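You operate a simulated robot arm through the tools that you are given. There is no shell and no other tool. Be economical: measure what you need, move in short steps, check, and stop when the job is done.

You run a simulated two-armed robot. Do the job below in one go: nothing can be reset, and whatever is moved stays where it is left.

TASK
Pick up the green card from the side table top with one hand, pass it to the other hand and put it on the lower shelf of the side table.

Only the result counts: the job must be done as asked and must still hold three seconds after the hand-in. Knocking over, shifting, dropping, spilling or breaking anything else fails it.

THE ROBOT
Two 6-joint arms with two-finger grippers on one trunk, on a base that drives. Base frame: it is fixed to the floor where the robot stands at the start and does not move with it; the origin is under the middle of the robot, x ahead of it, y to its left, z up; the surface under the hand at the start is at about z = 800. Units: mm, rad, N and s.
The left shoulder is at the start at [60, 143, 825], the right one opposite. With the tool pointing down near the work surface each hand reaches from about 280 to 700 mm from the robot's upright axis, wherever it stands, measured 20 degrees to its own side. Places, roughly: lower shelf of the side table [600, 0, 200]. Payload 2.45 kg a hand.
The tool frame of a hand sits at the grasp point between the pads (the TCP): z along the fingers, y along the line on which they close. The tips reach 26 mm beyond it. The gripper opens to 96 mm. The gripper's body begins 69 mm behind the TCP.
Orientation is told as [roll, pitch, yaw] about the base's x, y, z axes, in that order, counted from this pose: with the fingers straight down and closing along the base's y, the tool's x points along the base's -x, its y along +y and its z along -z.

THE INTERFACE
- The arms move only by the tool apply_moves. It takes "left_motion", "right_motion" or both (then of equal length, played together; a hand with none holds still); each is one flat list of numbers, 7 for each row, row after row: the shift along the tool's x, y, z in mm, then the turn, a rotation vector about the tool's x, y, z in rad, then the gripper command, from -1 (fully open) to 1 (shut), values between in proportion. In form: [x, y, z, rx, ry, rz, fingers, x, y, z, rx, ry, rz, fingers, ...]. A call has 1 to 20 rows; each row shifts and turns the commanded pose from where the row before left it, along the tool's axes as they then stand. Rows are played at 5 a second. More than 50 mm and 0.15 rad between two rows, or a gripper value outside its range, and nothing of the call is played. A pose out of reach is approached as far as the arm can. The call stops where the force on the tool passes 40 N (or 10 N more than at its start, if that is more) or the arm is blocked; 0.2 s more then pass. The fingers move at their own pace and stop on an object; they squeeze with about 39 N. The grip force told is the motor's: it shows also when the fingers shut on nothing. Time passes only in rows, and 0.2 s behind the last, so rows that do not move let the fingers close. The reply holds the time, the measured pose of the TCP, the force on the tool along the base axes, the opening and the grip force, in the units named above and with some noise, with the torque about the TCP (base axes, N m) and any sound that the robot's microphone picked up.
- Cameras (640 x 400 px; columns grow to the right, rows downward): "scene" is now at [133.3, 11.7, 1422]; the picture's right is [0.16, -0.99, -0.00], its down [-0.80, -0.13, -0.59] and it looks along [0.58, 0.10, -0.81] (base axes); focal length 258 px, centre (320, 200). "left" rides on the left gripper at [82, -3, -98] in its tool frame; the picture's right is [0.04, 1.00, 0.00], its down [-0.73, 0.03, -0.68] and it looks along [-0.68, 0.03, 0.73] (tool axes); focal length 256 px, centre (320, 200). "right" rides on the right gripper at [82, 3, -98] in its tool frame; the picture's right is [-0.04, 1.00, 0.00], its down [-0.73, -0.03, -0.68] and it looks along [-0.68, -0.03, 0.73] (tool axes); focal length 256 px, centre (320, 200). There is no depth. A picture from a camera that has moved, and an enlarged one, comes with that camera's place and axes in the base frame and with its lens.
- grab_frame(camera): a new picture of that camera. The clock stands still meanwhile.
- slide_trunk(by): slides the trunk up (or, below 0, down) by that many mm; the arms and the scene camera ride with it, the base frame stays. It gives what a move gives, with no picture.
- roll_base(legs): drives the robot by 1 to 6 legs, each [ahead, turn to the left] in mm and rad, along the robot's own axes; the way and the turn of a leg run together, so that a leg with both is an arc; at most 1500 mm and 3.142 rad a leg. The arms and the cameras ride along, it lands a little off, and it stops where it bumps. It gives what a move gives.
- head_to(pan, tilt): turns the head with the scene camera to pan (to the left, within 1.501 rad either way) and tilt (down, from -0.506 to 1.204), counted from straight ahead of the robot. It gives what a move gives.
- close_up(camera, box): a new picture of the part [left, top, right, bottom] of that camera's present view, enlarged. The clock stands still meanwhile.
- close_job(): hands the job in; it is judged then, once.

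Work in short steps. Places have to be worked out from the pictures, the camera data and where the tool is seen: move nearer, look again, correct. Check each grasp and each placing, and mend what went wrong. You have 120 turns and 100 pictures in all, those below and enlarged ones among them. Open the grippers and draw the arms clear of the work before you hand the job in, unless the task says otherwise; then end with one line.

The tools are called after "Request:" as name(argument=value, ...) on one line, values as JSON. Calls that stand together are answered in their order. apply_moves: Moves the arms, as the interface text tells. Its arguments: {"type":"object","properties":{"left_motion":{"type":"array","items":{"type":"number"}},"right_motion":{"type":"array","items":{"type":"number"}}},"required":[]} The other tools are called the same way: slide_trunk (by) slides the trunk up or down; roll_base (legs) drives the base; head_to (pan, tilt) turns the head that bears the scene camera; grab_frame (camera) takes a picture; close_up (camera, box) takes an enlarged picture of a part of a camera's view; close_job () hands the job in.

At the start:

```text
t: 0.0
left_tcp_pos: [466.7, 218.9, 1082.9]
left_ee_rot: [-0.001, 0.002, -0.002]
left_ft_force: [1.1, 0.1, -0.3]
left_torque: [0.02, -0.02, -0.02]
left_finger_gap: 95.9
left_grip_force: 0.1
right_tcp_pos: [453.4, -188.8, 1110.7]
right_ee_rot: [0.001, -0.003, 0.004]
right_ft_force: [1.2, 0.2, 0.8]
right_torque: [-0.01, -0.02, 0.01]
right_finger_gap: 96.1
right_grip_force: 0.0
trunk travel left (down, up): [-450.0, 140.0]
robot x, y, heading: [1.5, 0.7, 0.002]
head pan, tilt: [0.166, 0.941]
```

scene: 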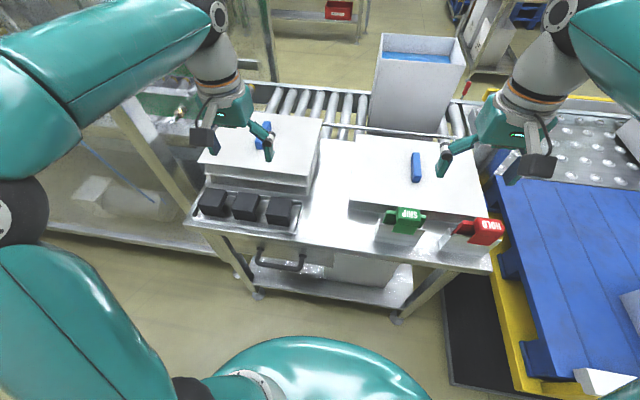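
right: 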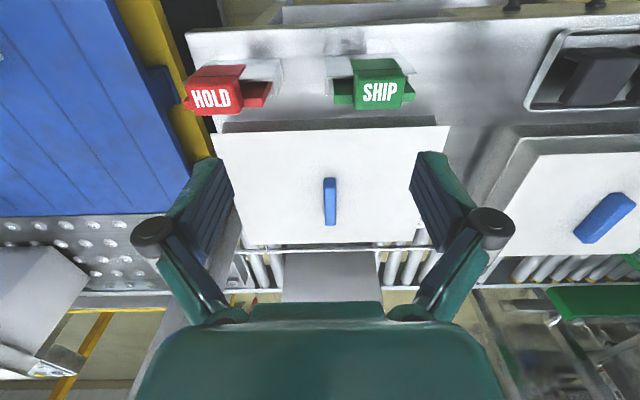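
left: 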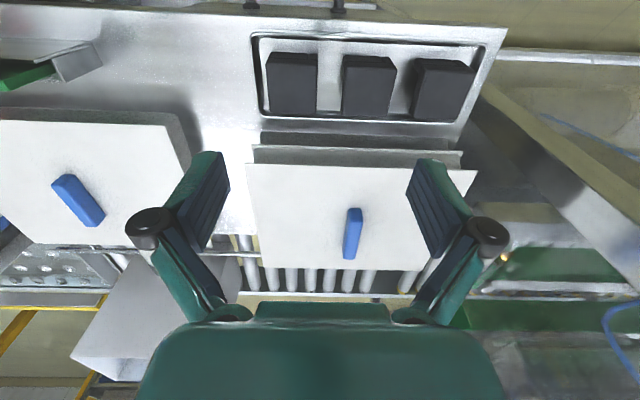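

The green SHIP card seems to sit in a small holder near the robot-side edge of the table. I look closer at it and at the shelf.

Request:
close_up(camera="scene", box=[340, 180, 520, 290])

Request:
close_up(camera="right", box=[160, 20, 480, 220])

Request:
close_up(camera="scene", box=[180, 180, 500, 380])

```text
3.56 times, centred on (430, 235) of scene
camera zoom: at [133.3, 11.7, 1422.0], right [0.16, -0.99, 0.0], down [-0.8, -0.13, -0.59], along [0.58, 0.1, -0.81], focal length 919 px, centre (-71, 76)
```

zoom: 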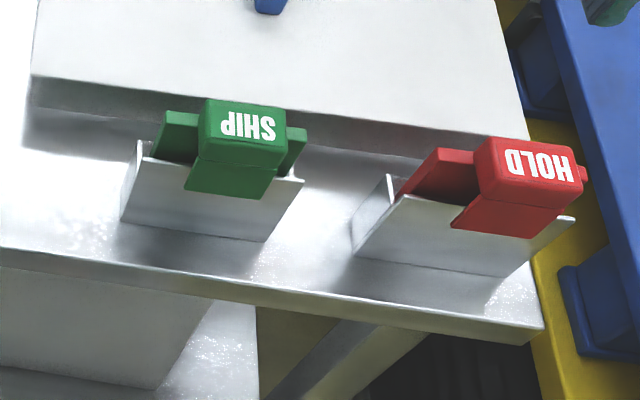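

```text
2.00 times, centred on (320, 120) of right
camera zoom: at [370.4, -186.8, 1209.7], right [0.04, 1.0, 0.0], down [0.73, -0.03, 0.68], along [0.68, -0.02, -0.73], focal length 512 px, centre (320, 360)
```

zoom: 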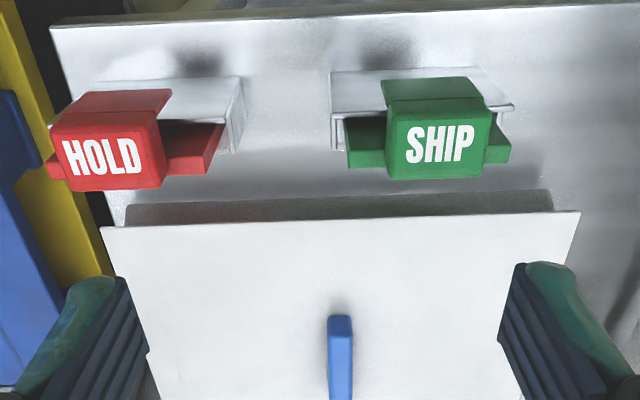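

```text
2.00 times, centred on (340, 280) of scene
camera zoom: at [133.3, 11.7, 1422.0], right [0.16, -0.99, 0.0], down [-0.8, -0.13, -0.59], along [0.58, 0.1, -0.81], focal length 517 px, centre (280, 40)
```

zoom: 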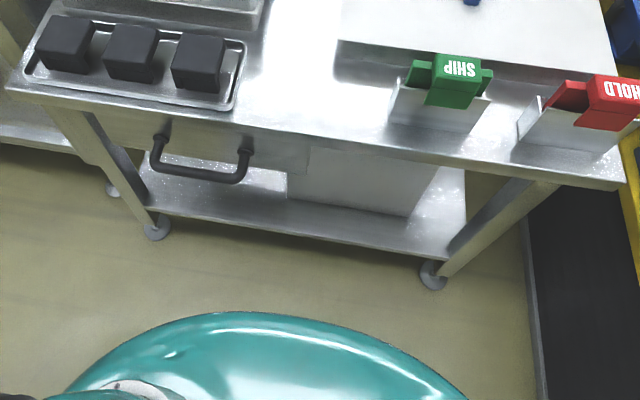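

The card looks like a thick head with a lower bar, held in a sheet-metal stand, roughly at [460, -125, 930]. I draw the right hand back and down so that its camera sees it from the robot's side.

Request:
apply_moves(right_motion=[30, 15, 15, 0, 0, 0, -1, 30, 15, 20, 0, 0, 0, -1, 30, 15, 20, 0, 0, 0, -1, 25, 15, 20, 0, 0, 0, -1, 0, 0, 0, 0, 0, 0, -1])

Request:
grab_frame(camera="right")

```text
t: 1.2
left_tcp_pos: [465.9, 217.9, 1083.5]
left_ee_rot: [-0.001, 0.0, 0.0]
left_ft_force: [0.3, -0.1, 0.5]
left_torque: [0.03, -0.02, 0.0]
left_finger_gap: 96.0
left_grip_force: 0.1
right_tcp_pos: [337.1, -133.9, 1035.8]
right_ee_rot: [0.0, -0.001, 0.002]
right_ft_force: [-0.1, -0.3, 0.1]
right_torque: [-0.02, -0.01, -0.02]
right_finger_gap: 96.1
right_grip_force: 0.0
trunk travel left (down, up): [-450.0, 140.0]
robot x, y, heading: [-1.3, 0.5, -0.003]
head pan, tilt: [0.166, 0.941]
```

```text
93 pictures are left
camera right: at [254.1, -129.3, 1136.0], right [0.04, 1.0, 0.0], down [0.73, -0.03, 0.68], along [0.68, -0.02, -0.73], focal length 256 px, centre (320, 200)
```

right: 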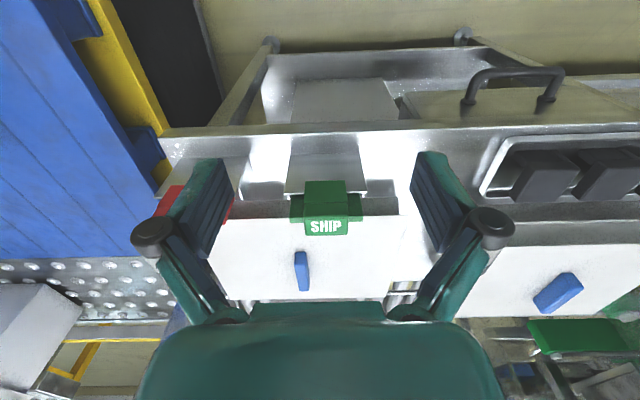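

Good view from the front side. I enlarge the card and the shelf.

Request:
close_up(camera="right", box=[240, 140, 400, 240])

Request:
close_up(camera="right", box=[200, 20, 600, 270])

```text
4.00 times, centred on (320, 190) of right
camera zoom: at [254.1, -129.3, 1136.0], right [0.04, 1.0, 0.0], down [0.73, -0.03, 0.68], along [0.68, -0.02, -0.73], focal length 1024 px, centre (320, 240)
```

zoom: 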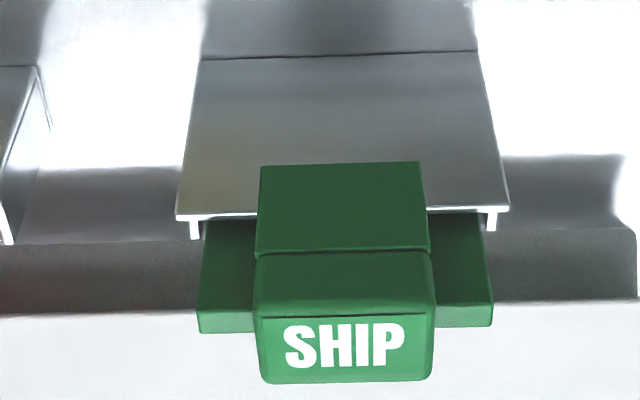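

```text
1.60 times, centred on (400, 145) of right
camera zoom: at [254.1, -129.3, 1136.0], right [0.04, 1.0, 0.0], down [0.73, -0.03, 0.68], along [0.68, -0.02, -0.73], focal length 410 px, centre (192, 288)
```

zoom: 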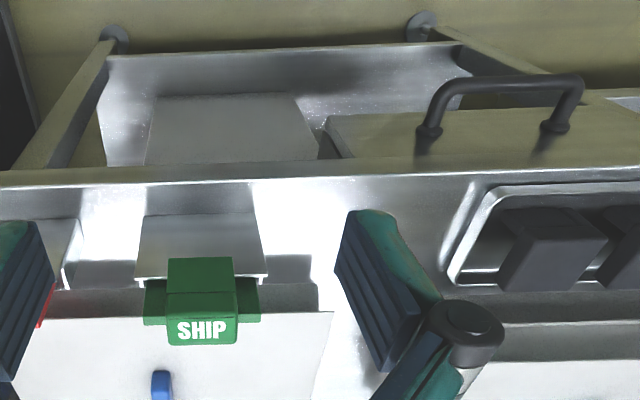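

To learn the card's depth profile and heights I need a side view. I turn the left hand by −90° yaw so that its camera looks to −y across the table, and lower it somewhat.

Request:
apply_moves(left_motion=[0, 0, 9, 0, 0, 0.1428, -1, 0, 0, 9, 0, 0, 0.1428, -1, 0, 0, 9, 0, 0, 0.1428, -1, 0, 0, 9, 0, 0, 0.1428, -1, 0, 0, 9, 0, 0, 0.1428, -1, 0, 0, 9, 0, 0, 0.1428, -1, 0, 0, 9, 0, 0, 0.1428, -1, 0, 0, 9, 0, 0, 0.1428, -1, 0, 0, 9, 0, 0, 0.1428, -1, 0, 0, 9, 0, 0, 0.1428, -1, 0, 0, 9, 0, 0, 0.1428, -1, -20, 0, 0, 0, 0, 0, -1, -20, 0, 0, 0, 0, 0, -1, -20, 0, 0, 0, 0, 0, -1, 0, 0, 0, 0, 0, 0, -1])

Request:
grab_frame(camera="left")

```text
t: 4.4
left_tcp_pos: [465.8, 158.1, 984.6]
left_ee_rot: [-0.001, 0.001, -1.57]
left_ft_force: [0.2, 0.0, -0.4]
left_torque: [0.0, -0.03, 0.0]
left_finger_gap: 96.0
left_grip_force: 0.0
right_tcp_pos: [337.3, -131.0, 1036.3]
right_ee_rot: [-0.001, -0.002, 0.002]
right_ft_force: [-0.1, 0.7, -0.4]
right_torque: [0.02, 0.0, 0.01]
right_finger_gap: 96.0
right_grip_force: 0.1
trunk travel left (down, up): [-450.0, 140.0]
robot x, y, heading: [0.3, 1.4, -0.0]
head pan, tilt: [0.166, 0.941]
```

```text
90 pictures are left
camera left: at [462.8, 239.8, 1082.7], right [1.0, 0.04, 0.0], down [0.03, -0.73, 0.68], along [0.03, -0.68, -0.73], focal length 256 px, centre (320, 200)
```

left: 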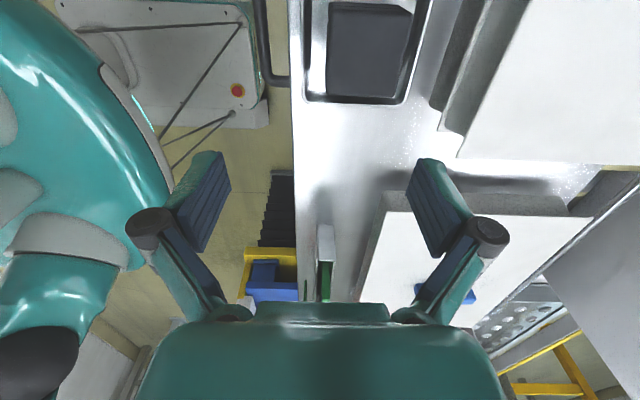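

The gripper body hides the card; I tilt the left hand about its y so its camera looks flatter.

Request:
apply_moves(left_motion=[0, 0, 0, 0, -0.14, 0, -1, 0, 0, 0, 0, -0.14, 0, -1, 0, 0, 0, 0, -0.14, 0, -1, 0, 0, 0, 0, -0.14, 0, -1, 0, 0, 0, 0, 0, 0, -1])

Request:
grab_frame(camera="left")

```text
t: 5.6
left_tcp_pos: [466.9, 157.9, 984.1]
left_ee_rot: [-0.001, -0.561, -1.57]
left_ft_force: [0.4, -0.6, 0.4]
left_torque: [0.0, 0.03, -0.02]
left_finger_gap: 95.9
left_grip_force: 0.1
right_tcp_pos: [336.2, -132.5, 1036.6]
right_ee_rot: [-0.001, -0.002, 0.004]
right_ft_force: [0.8, -0.2, -0.5]
right_torque: [0.0, 0.03, -0.03]
right_finger_gap: 96.0
right_grip_force: 0.1
trunk travel left (down, up): [-450.0, 140.0]
robot x, y, heading: [0.8, 0.4, -0.003]
head pan, tilt: [0.166, 0.941]
```

```text
89 pictures are left
camera left: at [462.7, 279.7, 1023.6], right [1.0, 0.03, -0.02], down [0.03, -0.26, 0.97], along [0.03, -0.97, -0.26], focal length 256 px, centre (320, 200)
```

left: 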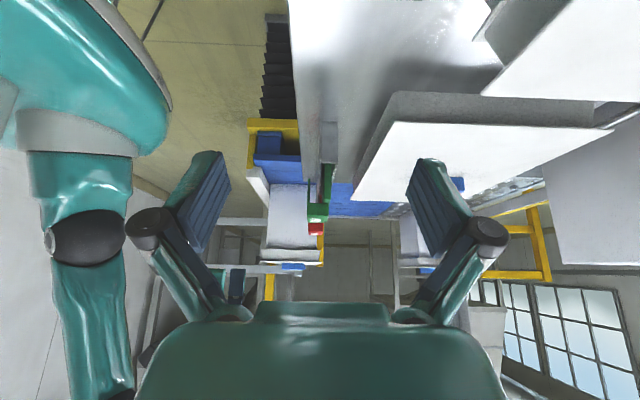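

Request:
close_up(camera="left", box=[272, 110, 384, 250])

```text
2.86 times, centred on (328, 180) of left
camera zoom: at [462.7, 279.7, 1023.6], right [1.0, 0.03, -0.02], down [0.03, -0.26, 0.97], along [0.03, -0.97, -0.26], focal length 731 px, centre (297, 257)
```

zoom: 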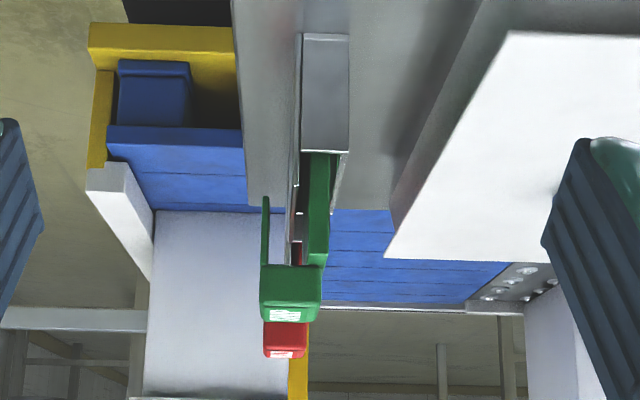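

The side view shows the layout: a head block (x ≈ 456–487, y ≈ −153…−105, z ≈ 926–949), with a plate below it in the pocket and a thin flap in front. I will grip the head from above with the right hand closing along x, leaving its y-sides free for the left hand. First I turn the right hand +90° and bring it above.

Request:
apply_moves(right_motion=[0, 0, 0, 0, 0, -0.1428, -1, 0, 0, 0, 0, 0, -0.1428, -1, 0, 0, 0, 0, 0, -0.1428, -1, 0, 0, 0, 0, 0, -0.1428, -1, 0, 0, 0, 0, 0, -0.1428, -1, 0, 0, 0, 0, 0, -0.1428, -1, 0, 0, 0, 0, 0, -0.1428, -1, 0, 0, 0, 0, 0, -0.1428, -1, 0, 0, 0, 0, 0, -0.1428, -1, 0, 0, 0, 0, 0, -0.1428, -1, 0, 0, 0, 0, 0, -0.1428, -1, -4.5, -34, 0, 0, 0, 0, -1, 0, -34, 0, 0, 0, 0, -1, 0, -34, 0, 0, 0, 0, -1, 0, -32, 0, 0, 0, 0, -1, 0, 0, 20, 0, 0, 0, -1, 0, 0, 0, 0, 0, 0, -1])

Request:
grab_frame(camera="right")

Request:
close_up(camera="left", box=[240, 110, 400, 280])

```text
t: 9.2
left_tcp_pos: [466.8, 157.4, 983.2]
left_ee_rot: [-0.001, -0.56, -1.571]
left_ft_force: [-0.3, -0.2, -0.1]
left_torque: [0.0, 0.02, 0.0]
left_finger_gap: 95.8
left_grip_force: 0.1
right_tcp_pos: [472.1, -124.9, 1016.9]
right_ee_rot: [-0.002, 0.001, 1.576]
right_ft_force: [0.7, -0.1, -1.0]
right_torque: [0.02, -0.02, -0.01]
right_finger_gap: 96.3
right_grip_force: 0.1
trunk travel left (down, up): [-450.0, 140.0]
robot x, y, heading: [-2.1, 0.6, 0.001]
head pan, tilt: [0.166, 0.941]
```

```text
87 pictures are left
camera right: at [467.7, -206.4, 1116.6], right [-1.0, 0.04, 0.0], down [0.03, 0.73, 0.68], along [0.03, 0.68, -0.73], focal length 256 px, centre (320, 200)
```

right: 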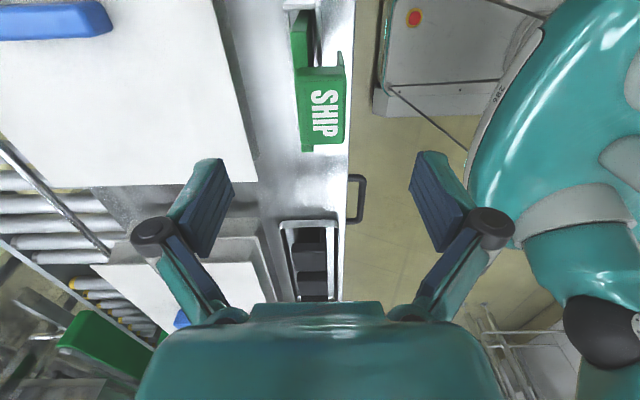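

```text
2.35 times, centred on (320, 195) of left
camera zoom: at [463.0, 279.8, 1023.6], right [1.0, 0.03, -0.02], down [0.03, -0.26, 0.96], along [0.03, -0.96, -0.26], focal length 602 px, centre (320, 212)
```

zoom: 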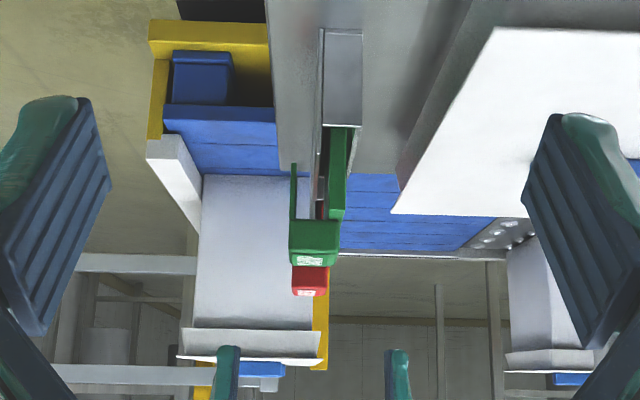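

Right hand's view puts the head centre at about [470, −132], which agrees with the other estimates. I lower 66 mm in steps with the fingers open, straddling the head in x.

Request:
apply_moves(right_motion=[5, 1, 20, 0, 0, 0, -1, 0, 0, 20, 0, 0, 0, -1, 0, 0, 15, 0, 0, 0, -1, 0, 0, 10, 0, 0, 0, -1, 0, 0, 0, 0, 0, 0, -1])

Request:
close_up(camera="left", box=[240, 110, 400, 280])

Request:
grab_frame(camera="right")

```text
t: 10.4
left_tcp_pos: [466.6, 156.7, 984.6]
left_ee_rot: [0.0, -0.561, -1.57]
left_ft_force: [-0.2, 0.4, 0.4]
left_torque: [0.03, -0.01, -0.02]
left_finger_gap: 96.2
left_grip_force: 0.1
right_tcp_pos: [470.6, -129.6, 950.7]
right_ee_rot: [-0.003, 0.001, 1.574]
right_ft_force: [0.3, 0.1, 0.2]
right_torque: [0.0, -0.01, -0.02]
right_finger_gap: 95.9
right_grip_force: 0.1
trunk travel left (down, up): [-450.0, 140.0]
robot x, y, heading: [2.1, -1.0, -0.002]
head pan, tilt: [0.166, 0.941]
```

```text
2.35 times, centred on (320, 195) of left
camera zoom: at [462.8, 279.8, 1023.7], right [1.0, 0.03, -0.02], down [0.03, -0.26, 0.96], along [0.03, -0.96, -0.26], focal length 602 px, centre (320, 212)
```

zoom: 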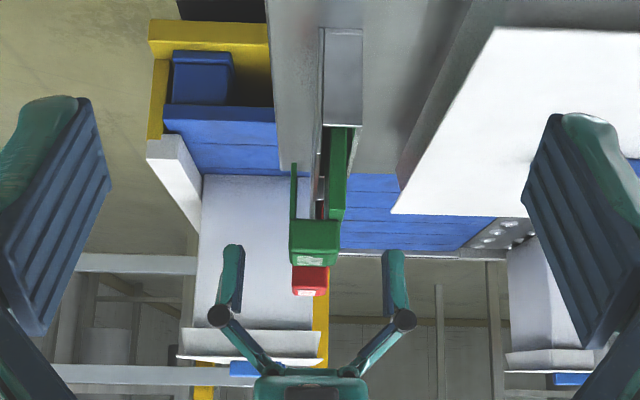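

```text
84 pictures are left
camera right: at [466.9, -211.2, 1050.3], right [-1.0, 0.04, 0.0], down [0.03, 0.73, 0.68], along [0.03, 0.68, -0.73], focal length 256 px, centre (320, 200)
```

right: 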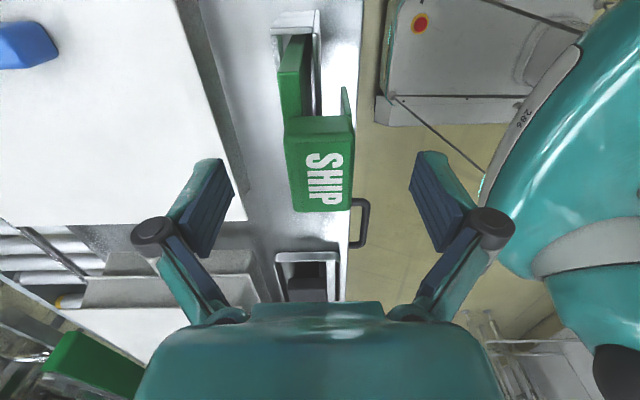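

The fingertips are still about 10 mm above the bottom of the head, so I lower 9 mm more and then close the fingers.

Request:
apply_moves(right_motion=[0, 0, 9, 0, 0, 0, -1, 0, 0, 0, 0, 0, 0, 0, 0, 0, 0, 0, 0, 0, 0.5, 0, 0, 0, 0, 0, 0, 1, 0, 0, 0, 0, 0, 0, 1, 0, 0, 0, 0, 0, 0, 1])

Request:
close_up(camera="left", box=[240, 110, 400, 280])

Request:
grab_frame(camera="right")

```text
t: 11.8
left_tcp_pos: [466.0, 158.0, 983.7]
left_ee_rot: [-0.001, -0.559, -1.571]
left_ft_force: [0.0, -0.2, 0.4]
left_torque: [-0.01, 0.0, -0.02]
left_finger_gap: 95.7
left_grip_force: 0.1
right_tcp_pos: [470.6, -129.4, 943.2]
right_ee_rot: [-0.002, 0.0, 1.575]
right_ft_force: [0.0, 0.0, -1.0]
right_torque: [-0.01, -0.01, -0.02]
right_finger_gap: 35.0
right_grip_force: 39.3
trunk travel left (down, up): [-450.0, 140.0]
robot x, y, heading: [0.4, -3.2, 0.001]
head pan, tilt: [0.166, 0.941]
```

```text
2.35 times, centred on (320, 195) of left
camera zoom: at [462.9, 279.8, 1023.6], right [1.0, 0.03, -0.02], down [0.03, -0.26, 0.96], along [0.03, -0.96, -0.26], focal length 602 px, centre (320, 212)
```

zoom: 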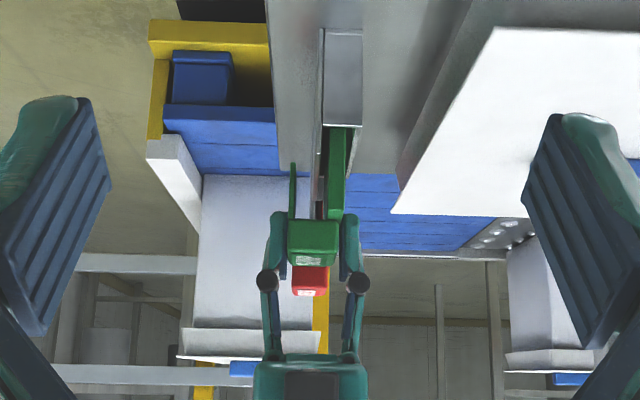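

```text
82 pictures are left
camera right: at [466.8, -211.3, 1041.5], right [-1.0, 0.04, 0.0], down [0.03, 0.73, 0.68], along [0.03, 0.68, -0.73], focal length 256 px, centre (320, 200)
```

right: 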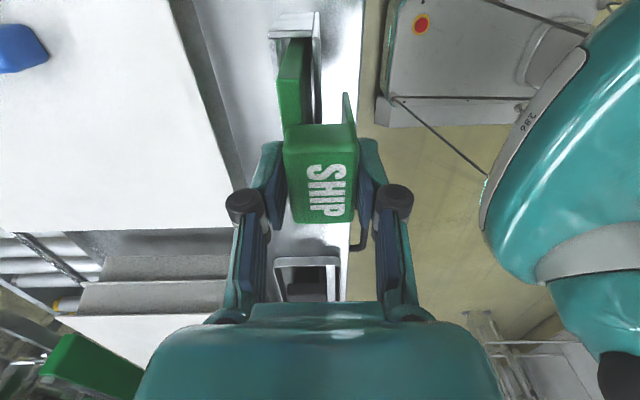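

The head is held with a 35 mm gap and 39 N, centred. I lift straight up out of the pocket.

Request:
apply_moves(right_motion=[0, 0, -5, 0, 0, 0, 1, 0, 0, -8, 0, 0, 0, 1, 0, 0, -10, 0, 0, 0, 1, 0, 0, -10, 0, 0, 0, 1, 0, 0, -10, 0, 0, 0, 1, 0, 0, -10, 0, 0, 0, 1, 0, 0, -12, 0, 0, 0, 1, 0, 0, -12, 0, 0, 0, 1, 0, 0, -12, 0, 0, 0, 1, 0, 0, -12, 0, 0, 0, 1, 0, 0, -12, 0, 0, 0, 1, 0, 0, -12, 0, 0, 0, 1, 0, 0, -10, 0, 0, 0, 1, 0, 0, 0, 0, 0, 0, 1])

Request:
grab_frame(camera="left")

Request:
grab_frame(camera="scene")

```text
t: 14.8
left_tcp_pos: [466.2, 158.1, 984.3]
left_ee_rot: [0.0, -0.56, -1.572]
left_ft_force: [-0.6, -0.2, -0.1]
left_torque: [-0.01, -0.02, 0.0]
left_finger_gap: 96.3
left_grip_force: 0.0
right_tcp_pos: [471.2, -129.8, 1076.7]
right_ee_rot: [-0.002, 0.0, 1.574]
right_ft_force: [-0.2, -0.7, -0.2]
right_torque: [0.01, 0.01, 0.0]
right_finger_gap: 34.9
right_grip_force: 38.7
trunk travel left (down, up): [-450.0, 140.0]
robot x, y, heading: [-0.4, -0.5, -0.002]
head pan, tilt: [0.166, 0.941]
```

```text
81 pictures are left
camera left: at [462.9, 279.8, 1023.6], right [1.0, 0.03, -0.02], down [0.03, -0.26, 0.96], along [0.03, -0.96, -0.26], focal length 256 px, centre (320, 200)
```

left: 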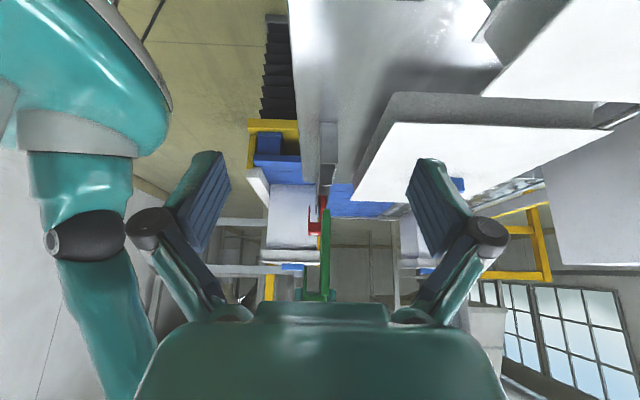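

```text
80 pictures are left
camera scene: at [133.4, 11.6, 1421.9], right [0.16, -0.99, 0.0], down [-0.8, -0.13, -0.59], along [0.58, 0.1, -0.81], focal length 258 px, centre (320, 200)
```

scene: 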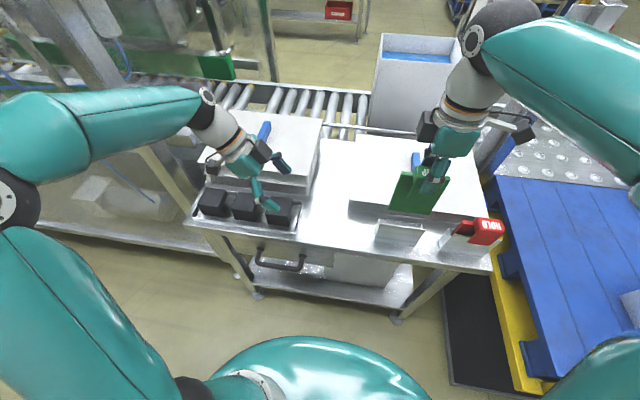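

The card is free and the pocket stayed put. Now I bring the right hand to a handover place near [560, −30, 1090], and bring the left hand back to yaw 0 at about [470, 158, 1083].

Request:
apply_moves(left_motion=[0, -20, 0, 0, 0.14, 0, -1, 0, -20, 0, 0, 0.14, 0, -1, 0, -20, 0, 0, 0.14, 0, -1, 0, -20, 0, 0, 0.14, 0, -1, 0, 0, -9, 0, 0, -0.1428, -1, 0, 0, -9, 0, 0, -0.1428, -1, 0, 0, -9, 0, 0, -0.1428, -1, 0, 0, -9, 0, 0, -0.1428, -1, 0, 0, -9, 0, 0, -0.1428, -1, 0, 0, -9, 0, 0, -0.1428, -1, 0, 0, -9, 0, 0, -0.1428, -1, 0, 0, -9, 0, 0, -0.1428, -1, 0, 0, -9, 0, 0, -0.1428, -1, 0, 0, -9, 0, 0, -0.1428, -1, 0, 0, -9, 0, 0, -0.1428, -1, -21, 0, 0, 0, 0, 0, -1, -21, 0, 0, 0, 0, 0, -1, -21, 0, 0, 0, 0, 0, -1, -21, 0, 0, 0, 0, 0, -1], right_motion=[-5.26, -4.68, -0.7, 0, 0, 0, 1, -5.26, -4.68, -0.7, 0, 0, 0, 1, -5.26, -4.68, -0.7, 0, 0, 0, 1, -5.26, -4.68, -0.7, 0, 0, 0, 1, -5.26, -4.68, -0.7, 0, 0, 0, 1, -5.26, -4.68, -0.7, 0, 0, 0, 1, -5.26, -4.68, -0.7, 0, 0, 0, 1, -5.26, -4.68, -0.7, 0, 0, 0, 1, -5.26, -4.68, -0.7, 0, 0, 0, 1, -5.26, -4.68, -0.7, 0, 0, 0, 1, -5.26, -4.68, -0.7, 0, 0, 0, 1, -5.26, -4.68, -0.7, 0, 0, 0, 1, -5.26, -4.68, -0.7, 0, 0, 0, 1, -5.26, -4.68, -0.7, 0, 0, 0, 1, -5.26, -4.68, -0.7, 0, 0, 0, 1, -5.26, -4.68, -0.7, 0, 0, 0, 1, -5.26, -4.68, -0.7, 0, 0, 0, 1, -5.26, -4.68, -0.7, 0, 0, 0, 1, -5.26, -4.68, -0.7, 0, 0, 0, 1])

```text
t: 18.8
left_tcp_pos: [472.0, 158.4, 1081.4]
left_ee_rot: [0.0, 0.002, 0.0]
left_ft_force: [-0.1, -0.2, -0.7]
left_torque: [-0.02, 0.02, 0.02]
left_finger_gap: 95.8
left_grip_force: 0.0
right_tcp_pos: [559.7, -28.5, 1089.4]
right_ee_rot: [-0.003, -0.001, 1.574]
right_ft_force: [-0.5, 0.6, -0.9]
right_torque: [-0.03, 0.01, -0.05]
right_finger_gap: 35.3
right_grip_force: 38.9
trunk travel left (down, up): [-450.0, 140.0]
robot x, y, heading: [-0.1, -0.8, 0.003]
head pan, tilt: [0.166, 0.941]
```

Both are in place. Now I pitch the left hand so its fingers point forward, about its TCP.

Request:
apply_moves(left_motion=[0, 0, 0, 0, -0.1428, 0, -1, 0, 0, 0, 0, -0.1428, 0, -1, 0, 0, 0, 0, -0.1428, 0, -1, 0, 0, 0, 0, -0.1428, 0, -1, 0, 0, 0, 0, -0.1428, 0, -1, 0, 0, 0, 0, -0.1428, 0, -1, 0, 0, 0, 0, -0.1428, 0, -1, 0, 0, 0, 0, -0.1428, 0, -1, 0, 0, 0, 0, -0.1428, 0, -1, 0, 0, 0, 0, -0.1428, 0, -1, 0, 0, 0, 0, -0.1428, 0, -1, 0, 0, 0, 0, 0, 0, -1])

Request:
grab_frame(camera="scene")

Request:
grab_frame(camera="left")

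```text
t: 21.4
left_tcp_pos: [495.6, 152.4, 1099.0]
left_ee_rot: [-1.791, -1.57, 1.787]
left_ft_force: [-0.7, -0.4, 0.0]
left_torque: [0.01, -0.01, -0.03]
left_finger_gap: 95.8
left_grip_force: 0.1
left hand out of reach, approached as far as the arm can: row 10, 11
right_tcp_pos: [557.6, -29.8, 1089.6]
right_ee_rot: [-0.002, -0.002, 1.574]
right_ft_force: [-1.1, 0.0, -0.1]
right_torque: [0.03, -0.01, -0.04]
right_finger_gap: 35.0
right_grip_force: 38.9
trunk travel left (down, up): [-450.0, 140.0]
robot x, y, heading: [-0.8, 3.2, -0.001]
head pan, tilt: [0.166, 0.941]
```

```text
79 pictures are left
camera scene: at [132.8, 11.7, 1422.0], right [0.16, -0.99, 0.0], down [-0.8, -0.13, -0.59], along [0.58, 0.1, -0.81], focal length 258 px, centre (320, 200)
```

scene: 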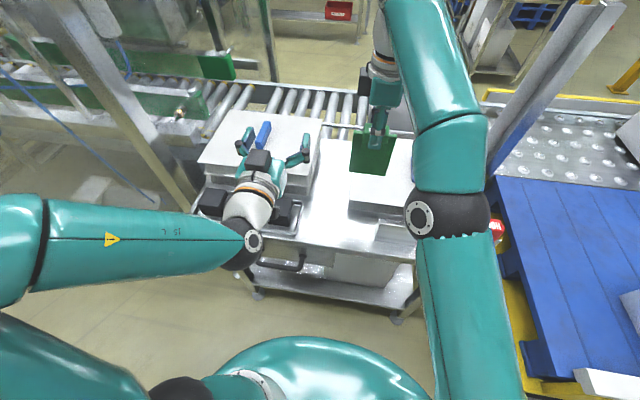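

```text
78 pictures are left
camera left: at [395.6, 149.9, 1016.6], right [0.0, 1.0, -0.04], down [-0.68, 0.03, 0.73], along [0.73, 0.03, 0.68], focal length 256 px, centre (320, 200)
```

left: 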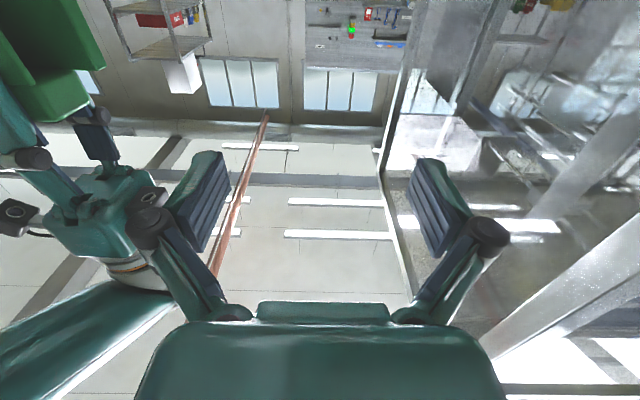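

The left hand ends up at about [496, 152, 1099] pointing forward. I move the right hand 42 mm ahead and 10 mm up for clearance, then sweep the left hand across to y ≈ −29.

Request:
apply_moves(right_motion=[0, -14, -3, 0, 0, 0, 1, 0, -14, -3, 0, 0, 0, 1, 0, -14, -4, 0, 0, 0, 1, 0, 0, 0, 0, 0, 0, 1])

Request:
apply_moves(left_motion=[0, -25, 0, 0, 0, 0, -1, 0, -25, 0, 0, 0, 0, -1, 0, -25, 0, 0, 0, 0, -1, 0, -25, 0, 0, 0, 0, -1, 0, -20, 0, 0, 0, 0, -1, 0, 0, 0, 0, 0, 0, -1])

Request:
grab_frame(camera="left")

Request:
grab_frame(camera="scene")

```text
t: 22.4
left_tcp_pos: [494.0, 153.4, 1099.0]
left_ee_rot: [-0.032, -1.568, 0.034]
left_ft_force: [0.1, 1.1, 0.8]
left_torque: [0.0, 0.01, 0.01]
left_finger_gap: 96.1
left_grip_force: 0.0
right_tcp_pos: [562.1, -30.4, 1085.6]
right_ee_rot: [-0.002, 0.0, 1.574]
right_ft_force: [0.1, 0.7, -0.9]
right_torque: [-0.02, 0.05, 0.0]
right_finger_gap: 34.9
right_grip_force: 38.8
right hand out of reach, approached as far as the arm can: row 1, 2, 3
trunk travel left (down, up): [-450.0, 140.0]
robot x, y, heading: [3.9, 0.5, -0.002]
head pan, tilt: [0.166, 0.941]
```

```text
t: 23.8
left_tcp_pos: [494.4, 33.5, 1099.2]
left_ee_rot: [-0.215, -1.568, 0.214]
left_ft_force: [-0.2, -0.5, -0.5]
left_torque: [-0.01, -0.01, 0.0]
left_finger_gap: 96.1
left_grip_force: 0.1
right_tcp_pos: [562.1, -31.0, 1085.4]
right_ee_rot: [-0.003, -0.001, 1.574]
right_ft_force: [0.0, -0.5, -0.3]
right_torque: [-0.02, -0.02, -0.02]
right_finger_gap: 35.0
right_grip_force: 39.7
trunk travel left (down, up): [-450.0, 140.0]
robot x, y, heading: [2.4, 1.0, -0.006]
head pan, tilt: [0.166, 0.941]
```

```text
77 pictures are left
camera left: at [395.4, 30.5, 1016.7], right [0.0, 1.0, -0.04], down [-0.68, 0.03, 0.73], along [0.73, 0.03, 0.68], focal length 256 px, centre (320, 200)
```

left: 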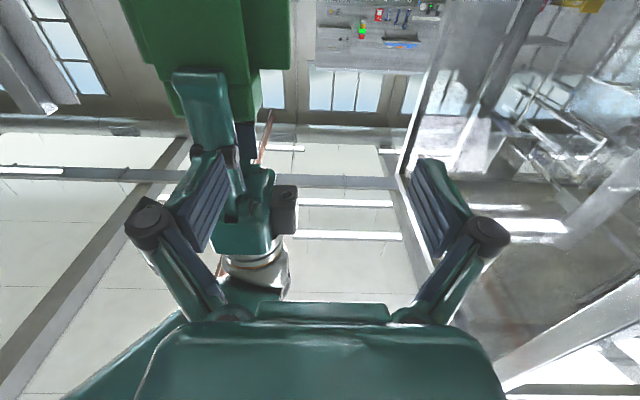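

```text
76 pictures are left
camera scene: at [133.4, 11.8, 1422.0], right [0.16, -0.99, 0.0], down [-0.8, -0.13, -0.59], along [0.58, 0.1, -0.81], focal length 258 px, centre (320, 200)
```

scene: 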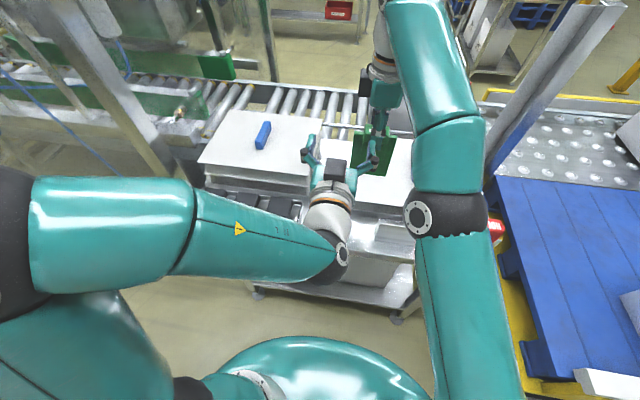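

The right hand is at its reach limit at [562, −31, 1085], which is fine. There is about 14 mm of clearance, so I finish the left sweep to y ≈ −31.

Request:
apply_moves(left_motion=[0, -20, 0, 0, 0, 0, -1, 0, -20, 0, 0, 0, 0, -1, 0, -15, 0, 0, 0, 0, -1, 0, -9, 0, 0, 0, 0, -1, 0, 0, 0, 0, 0, 0, -1])

Request:
grab_frame(camera="left")

Request:
close_up(camera="scene", box=[280, 80, 440, 230])

```text
t: 25.0
left_tcp_pos: [493.7, -29.0, 1098.1]
left_ee_rot: [0.3, -1.567, -0.295]
left_ft_force: [-0.4, -0.6, 0.0]
left_torque: [0.01, 0.02, -0.03]
left_finger_gap: 96.0
left_grip_force: 0.0
right_tcp_pos: [562.0, -32.6, 1086.6]
right_ee_rot: [-0.004, -0.003, 1.572]
right_ft_force: [0.6, 0.4, -1.0]
right_torque: [0.0, -0.01, -0.02]
right_finger_gap: 35.1
right_grip_force: 38.8
trunk travel left (down, up): [-450.0, 140.0]
robot x, y, heading: [-0.8, 2.4, 0.001]
head pan, tilt: [0.166, 0.941]
```

```text
75 pictures are left
camera left: at [395.6, -32.3, 1015.9], right [0.0, 1.0, -0.04], down [-0.68, 0.03, 0.74], along [0.74, 0.03, 0.68], focal length 256 px, centre (320, 200)
```

left: 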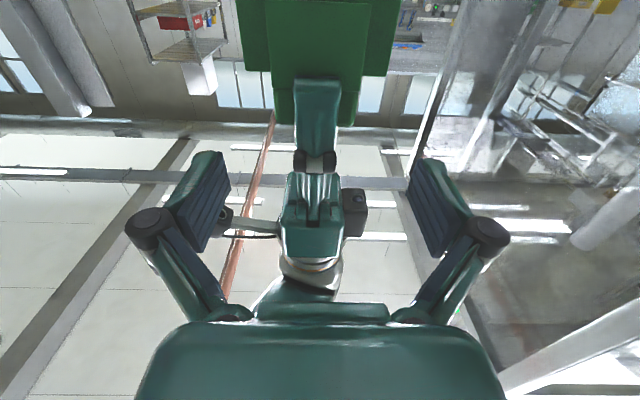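

```text
2.67 times, centred on (360, 155) of scene
camera zoom: at [133.5, 11.7, 1421.9], right [0.16, -0.99, 0.0], down [-0.8, -0.13, -0.59], along [0.58, 0.1, -0.81], focal length 689 px, centre (213, 320)
```

zoom: 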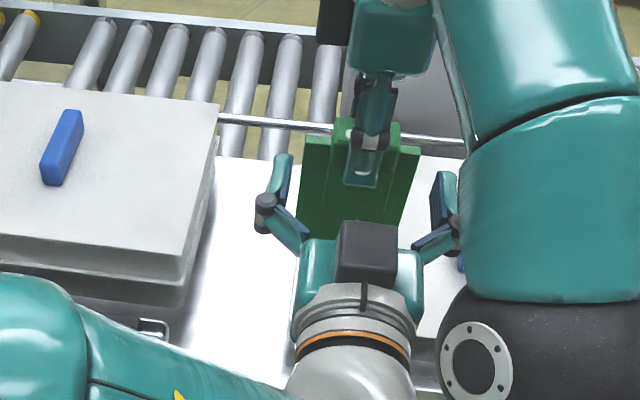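

Alignment in y looks good (card centre col 319, finger middle 320). I zoom in to check the height of the head relative to my fingers.

Request:
close_up(camera="left", box=[200, 0, 440, 160])

```text
2.50 times, centred on (320, 80) of left
camera zoom: at [395.6, -32.3, 1015.9], right [0.0, 1.0, -0.04], down [-0.68, 0.03, 0.74], along [0.74, 0.03, 0.68], focal length 640 px, centre (320, 500)
```

zoom: 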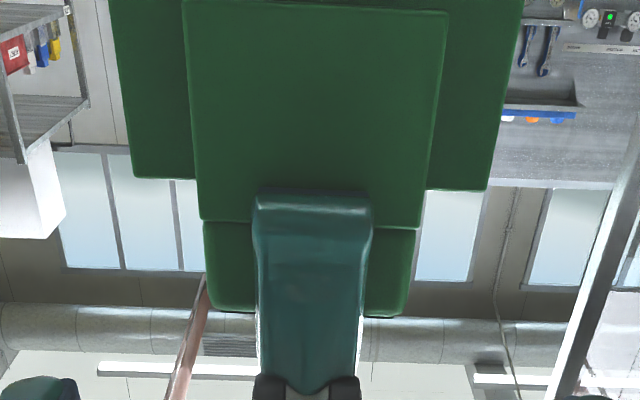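

The head spans z ≈ 1068–1090 with the wings below 1067, and the left fingers are at 1098. I advance 16 mm first and see how the height follows, since the arm was at its near limit.

Request:
apply_moves(left_motion=[0, 0, 8, 0, 0, 0, -1, 0, 0, 8, 0, 0, 0, -1, 0, 0, 0, 0, 0, 0, -1])

```text
t: 25.8
left_tcp_pos: [511.2, -30.1, 1095.8]
left_ee_rot: [0.761, -1.564, -0.762]
left_ft_force: [0.0, -1.0, -0.3]
left_torque: [0.01, -0.02, 0.0]
left_finger_gap: 96.3
left_grip_force: 0.1
right_tcp_pos: [561.2, -31.2, 1086.6]
right_ee_rot: [-0.003, -0.001, 1.572]
right_ft_force: [-0.2, -0.7, -0.4]
right_torque: [-0.03, 0.01, 0.01]
right_finger_gap: 34.9
right_grip_force: 38.8
trunk travel left (down, up): [-450.0, 140.0]
robot x, y, heading: [-0.6, -2.0, -0.004]
head pan, tilt: [0.166, 0.941]
```

The command follows the actual pose. Now I go down 13 mm and then forward 46 mm with the fingers open, checking afterwards.

Request:
apply_moves(left_motion=[7, 0, 0, 0, 0, 0, -1, 6, 0, 0, 0, 0, 0, -1, 0, 0, 12, 0, 0, 0, -1, 0, 0, 12, 0, 0, 0, -1, 0, 0, 12, 0, 0, 0, -1, 0, 0, 9, 0, 0, 0, -1, 0, 0, 0, 0, 0, 0, -1])

Request:
grab_frame(camera="left")

Request:
close_up(camera="scene", box=[280, 80, 440, 230])

```text
t: 27.4
left_tcp_pos: [557.5, -31.2, 1084.9]
left_ee_rot: [0.248, -1.57, -0.249]
left_ft_force: [0.1, 0.6, 0.0]
left_torque: [-0.01, 0.03, -0.02]
left_finger_gap: 96.1
left_grip_force: 0.1
right_tcp_pos: [561.1, -31.1, 1086.9]
right_ee_rot: [-0.002, -0.001, 1.574]
right_ft_force: [-0.4, 0.6, -0.3]
right_torque: [0.01, -0.02, 0.0]
right_finger_gap: 35.2
right_grip_force: 39.2
trunk travel left (down, up): [-450.0, 140.0]
robot x, y, heading: [-0.1, 0.9, -0.001]
head pan, tilt: [0.166, 0.941]
```

```text
72 pictures are left
camera left: at [456.8, -34.0, 1003.2], right [0.0, 1.0, -0.04], down [-0.68, 0.03, 0.73], along [0.74, 0.03, 0.68], focal length 256 px, centre (320, 200)
```

left: 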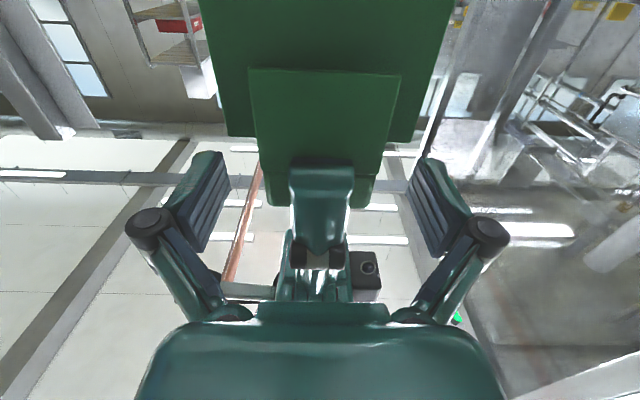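

```text
2.67 times, centred on (360, 155) of scene
camera zoom: at [133.4, 11.6, 1422.0], right [0.16, -0.99, 0.0], down [-0.8, -0.13, -0.59], along [0.58, 0.1, -0.81], focal length 689 px, centre (213, 320)
```

zoom: 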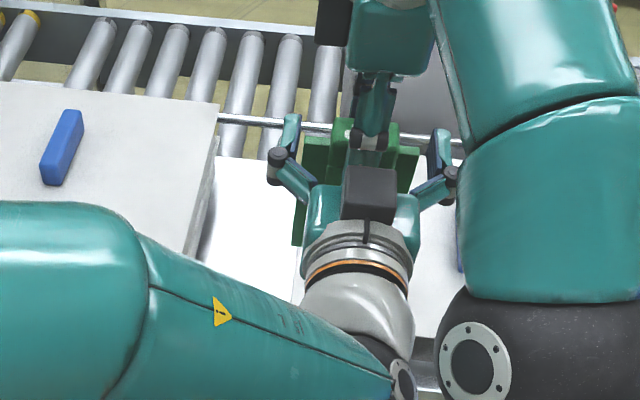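

The left fingers straddle the head sides, a few mm above the wings. I close the left fingers.

Request:
apply_moves(left_motion=[0, 0, 0, 0, 0, 0, -0.3, 0, 0, 0, 0, 0, 0, 0, 0, 0, 0, 0, 0, 0, 0.5, 0, 0, 0, 0, 0, 0, 1, 0, 0, 0, 0, 0, 0, 1, 0, 0, 0, 0, 0, 0, 1])

Request:
grab_frame(camera="left")

Request:
close_up(camera="scene", box=[280, 80, 440, 230])

```text
t: 28.8
left_tcp_pos: [556.0, -32.4, 1085.4]
left_ee_rot: [0.226, -1.569, -0.229]
left_ft_force: [-2.8, -3.1, -0.3]
left_torque: [-0.04, 0.08, -0.04]
left_finger_gap: 49.0
left_grip_force: 39.1
right_tcp_pos: [562.7, -31.3, 1085.0]
right_ee_rot: [-0.003, -0.002, 1.574]
right_ft_force: [2.8, 3.6, -0.4]
right_torque: [0.08, -0.07, 0.02]
right_finger_gap: 35.0
right_grip_force: 39.0
trunk travel left (down, up): [-450.0, 140.0]
robot x, y, heading: [-3.1, -1.4, -0.002]
head pan, tilt: [0.166, 0.941]
```

```text
70 pictures are left
camera left: at [456.6, -34.2, 1003.2], right [0.0, 1.0, -0.04], down [-0.68, 0.03, 0.73], along [0.74, 0.03, 0.68], focal length 256 px, centre (320, 200)
```

left: 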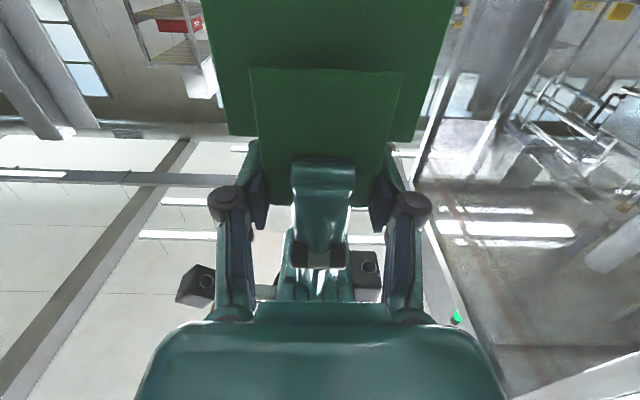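

```text
2.67 times, centred on (360, 155) of scene
camera zoom: at [133.6, 11.7, 1421.9], right [0.16, -0.99, 0.0], down [-0.8, -0.13, -0.59], along [0.58, 0.1, -0.81], focal length 689 px, centre (213, 320)
```

zoom: 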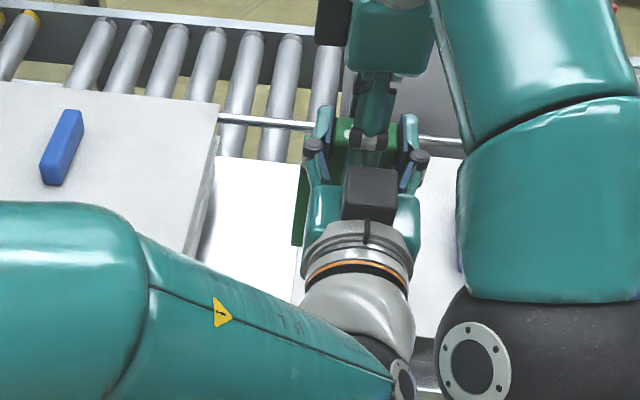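

The left hand has the head (gap 49 mm, 39 N). I open the right hand part-way and lift it straight up.

Request:
apply_moves(right_motion=[0, 0, 0, 0, 0, 0, -0.3, 0, 0, 0, 0, 0, 0, -0.3, 0, 0, 0, 0, 0, 0, -0.3, 0, 0, -10, 0, 0, 0, -0.3, 0, 0, -15, 0, 0, 0, -0.3, 0, 0, -20, 0, 0, 0, -0.3, 0, 0, -25, 0, 0, 0, -0.3, 0, 0, 0, 0, 0, 0, -0.3])

Request:
close_up(camera="scene", box=[280, 60, 440, 210])

```text
t: 30.6
left_tcp_pos: [555.1, -32.3, 1084.6]
left_ee_rot: [0.121, -1.569, -0.122]
left_ft_force: [0.6, 0.1, 0.1]
left_torque: [-0.03, -0.01, 0.02]
left_finger_gap: 48.9
left_grip_force: 38.4
right_tcp_pos: [535.2, -42.7, 1122.9]
right_ee_rot: [0.0, -0.001, 1.574]
right_ft_force: [-0.6, 0.2, 0.5]
right_torque: [-0.01, 0.01, 0.0]
right_finger_gap: 62.5
right_grip_force: 0.1
right hand out of reach, approached as far as the arm can: row 4, 5, 6, 7
trunk travel left (down, up): [-450.0, 140.0]
robot x, y, heading: [-3.4, 1.4, -0.003]
head pan, tilt: [0.166, 0.941]
```

```text
2.67 times, centred on (360, 135) of scene
camera zoom: at [133.6, 11.6, 1421.9], right [0.16, -0.99, 0.0], down [-0.8, -0.13, -0.59], along [0.58, 0.1, -0.81], focal length 689 px, centre (213, 373)
```

zoom: 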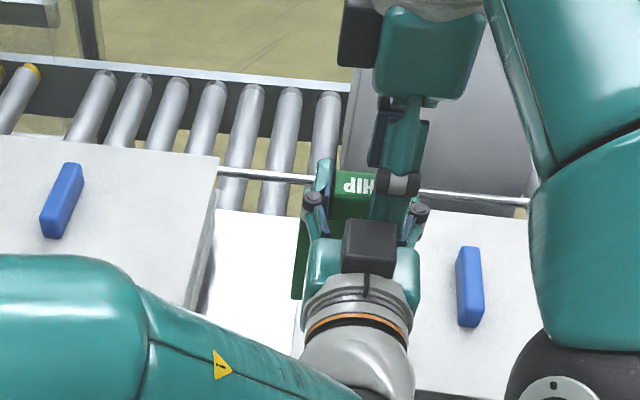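

The right hand is off the card but at its limit, just above it. I lower the left hand by 40 mm (card bottom stays well above the table things) to gain clearance, then slide the right hand off to −y.

Request:
apply_moves(left_motion=[10, 0, 0, 0, 0, 0, 1, 15, 0, 0, 0, 0, 0, 1, 15, 0, 0, 0, 0, 0, 1, 0, 0, 0, 0, 0, 0, 1])

Request:
apply_moves(right_motion=[25, 0, 0, 0, 0, 0, -0.3, 30, 0, 0, 0, 0, 0, -0.3, 30, 0, 0, 0, 0, 0, -0.3, 30, 0, 0, 0, 0, 0, -0.3, 30, 0, 0, 0, 0, 0, -0.3, 30, 0, 0, 0, 0, 0, -0.3, 0, 0, 0, 0, 0, 0, -0.3])

Request:
grab_frame(camera="scene")

Request:
grab_frame(camera="left")

```text
t: 31.6
left_tcp_pos: [556.0, -30.0, 1045.5]
left_ee_rot: [-0.487, -1.57, 0.487]
left_ft_force: [-0.1, 0.1, 0.1]
left_torque: [-0.01, 0.03, -0.01]
left_finger_gap: 49.0
left_grip_force: 39.1
right_tcp_pos: [535.1, -41.6, 1122.9]
right_ee_rot: [-0.003, 0.0, 1.574]
right_ft_force: [-0.4, -0.3, 0.5]
right_torque: [-0.04, -0.01, 0.01]
right_finger_gap: 62.4
right_grip_force: 0.1
trunk travel left (down, up): [-450.0, 140.0]
robot x, y, heading: [1.0, -0.0, -0.0]
head pan, tilt: [0.166, 0.941]
```

```text
t: 33.2
left_tcp_pos: [556.2, -31.5, 1045.8]
left_ee_rot: [-0.092, -1.569, 0.093]
left_ft_force: [-1.1, 0.1, -0.2]
left_torque: [-0.02, 0.03, -0.01]
left_finger_gap: 48.7
left_grip_force: 39.4
right_tcp_pos: [537.1, -216.2, 1123.9]
right_ee_rot: [0.0, 0.0, 1.575]
right_ft_force: [-0.2, -0.3, -0.1]
right_torque: [0.03, -0.01, 0.02]
right_finger_gap: 62.3
right_grip_force: 0.0
trunk travel left (down, up): [-450.0, 140.0]
robot x, y, heading: [1.7, -2.6, -0.001]
head pan, tilt: [0.166, 0.941]
```

```text
67 pictures are left
camera scene: at [133.5, 11.8, 1421.9], right [0.16, -0.99, 0.0], down [-0.8, -0.13, -0.59], along [0.58, 0.1, -0.81], focal length 258 px, centre (320, 200)
```

scene: 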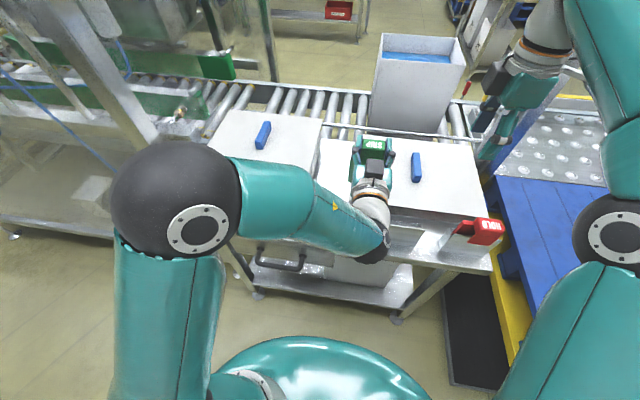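

```text
66 pictures are left
camera left: at [457.3, -33.9, 964.3], right [0.0, 1.0, -0.04], down [-0.68, 0.03, 0.73], along [0.73, 0.03, 0.68], focal length 256 px, centre (320, 200)
```

left: 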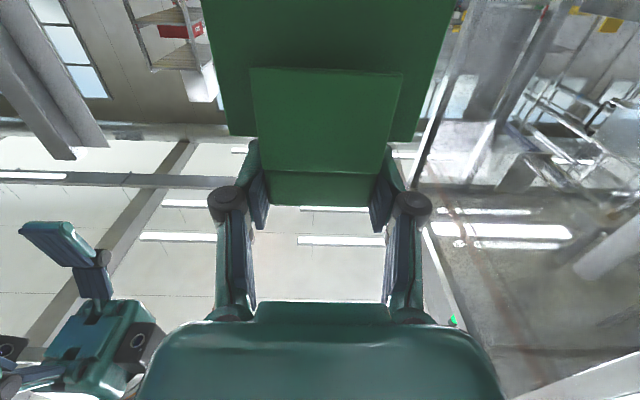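

The transfer is done and the card is held firmly. I back the robot off 250 mm so both arms clear the table before lowering the trunk.

Request:
roll_base(legs=[[-250, 0]])

Request:
grab_frame(camera="scene")

```text
t: 35.0
left_tcp_pos: [304.5, -33.2, 1045.5]
left_ee_rot: [2.626, -1.569, -2.63]
left_ft_force: [-0.1, -0.6, 0.6]
left_torque: [0.04, 0.02, 0.0]
left_finger_gap: 48.4
left_grip_force: 39.1
right_tcp_pos: [283.2, -218.5, 1125.5]
right_ee_rot: [-0.002, 0.001, 1.571]
right_ft_force: [-1.0, 0.2, 0.4]
right_torque: [-0.04, -0.02, 0.0]
right_finger_gap: 62.3
right_grip_force: 0.0
trunk travel left (down, up): [-450.0, 140.0]
robot x, y, heading: [-252.1, 1.5, -0.002]
head pan, tilt: [0.166, 0.941]
```

```text
65 pictures are left
camera scene: at [-118.8, 11.4, 1422.1], right [0.16, -0.99, 0.0], down [-0.8, -0.13, -0.59], along [0.58, 0.1, -0.81], focal length 258 px, centre (320, 200)
```

scene: 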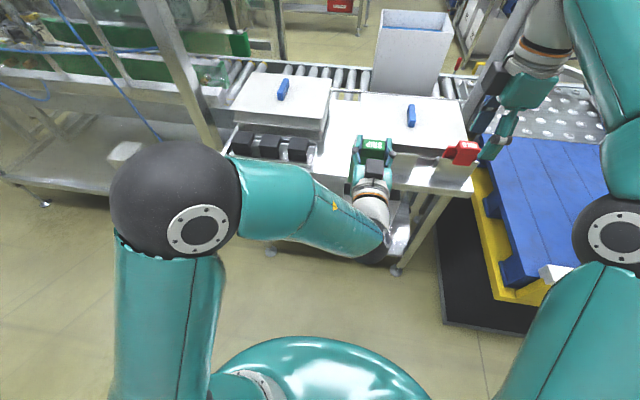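

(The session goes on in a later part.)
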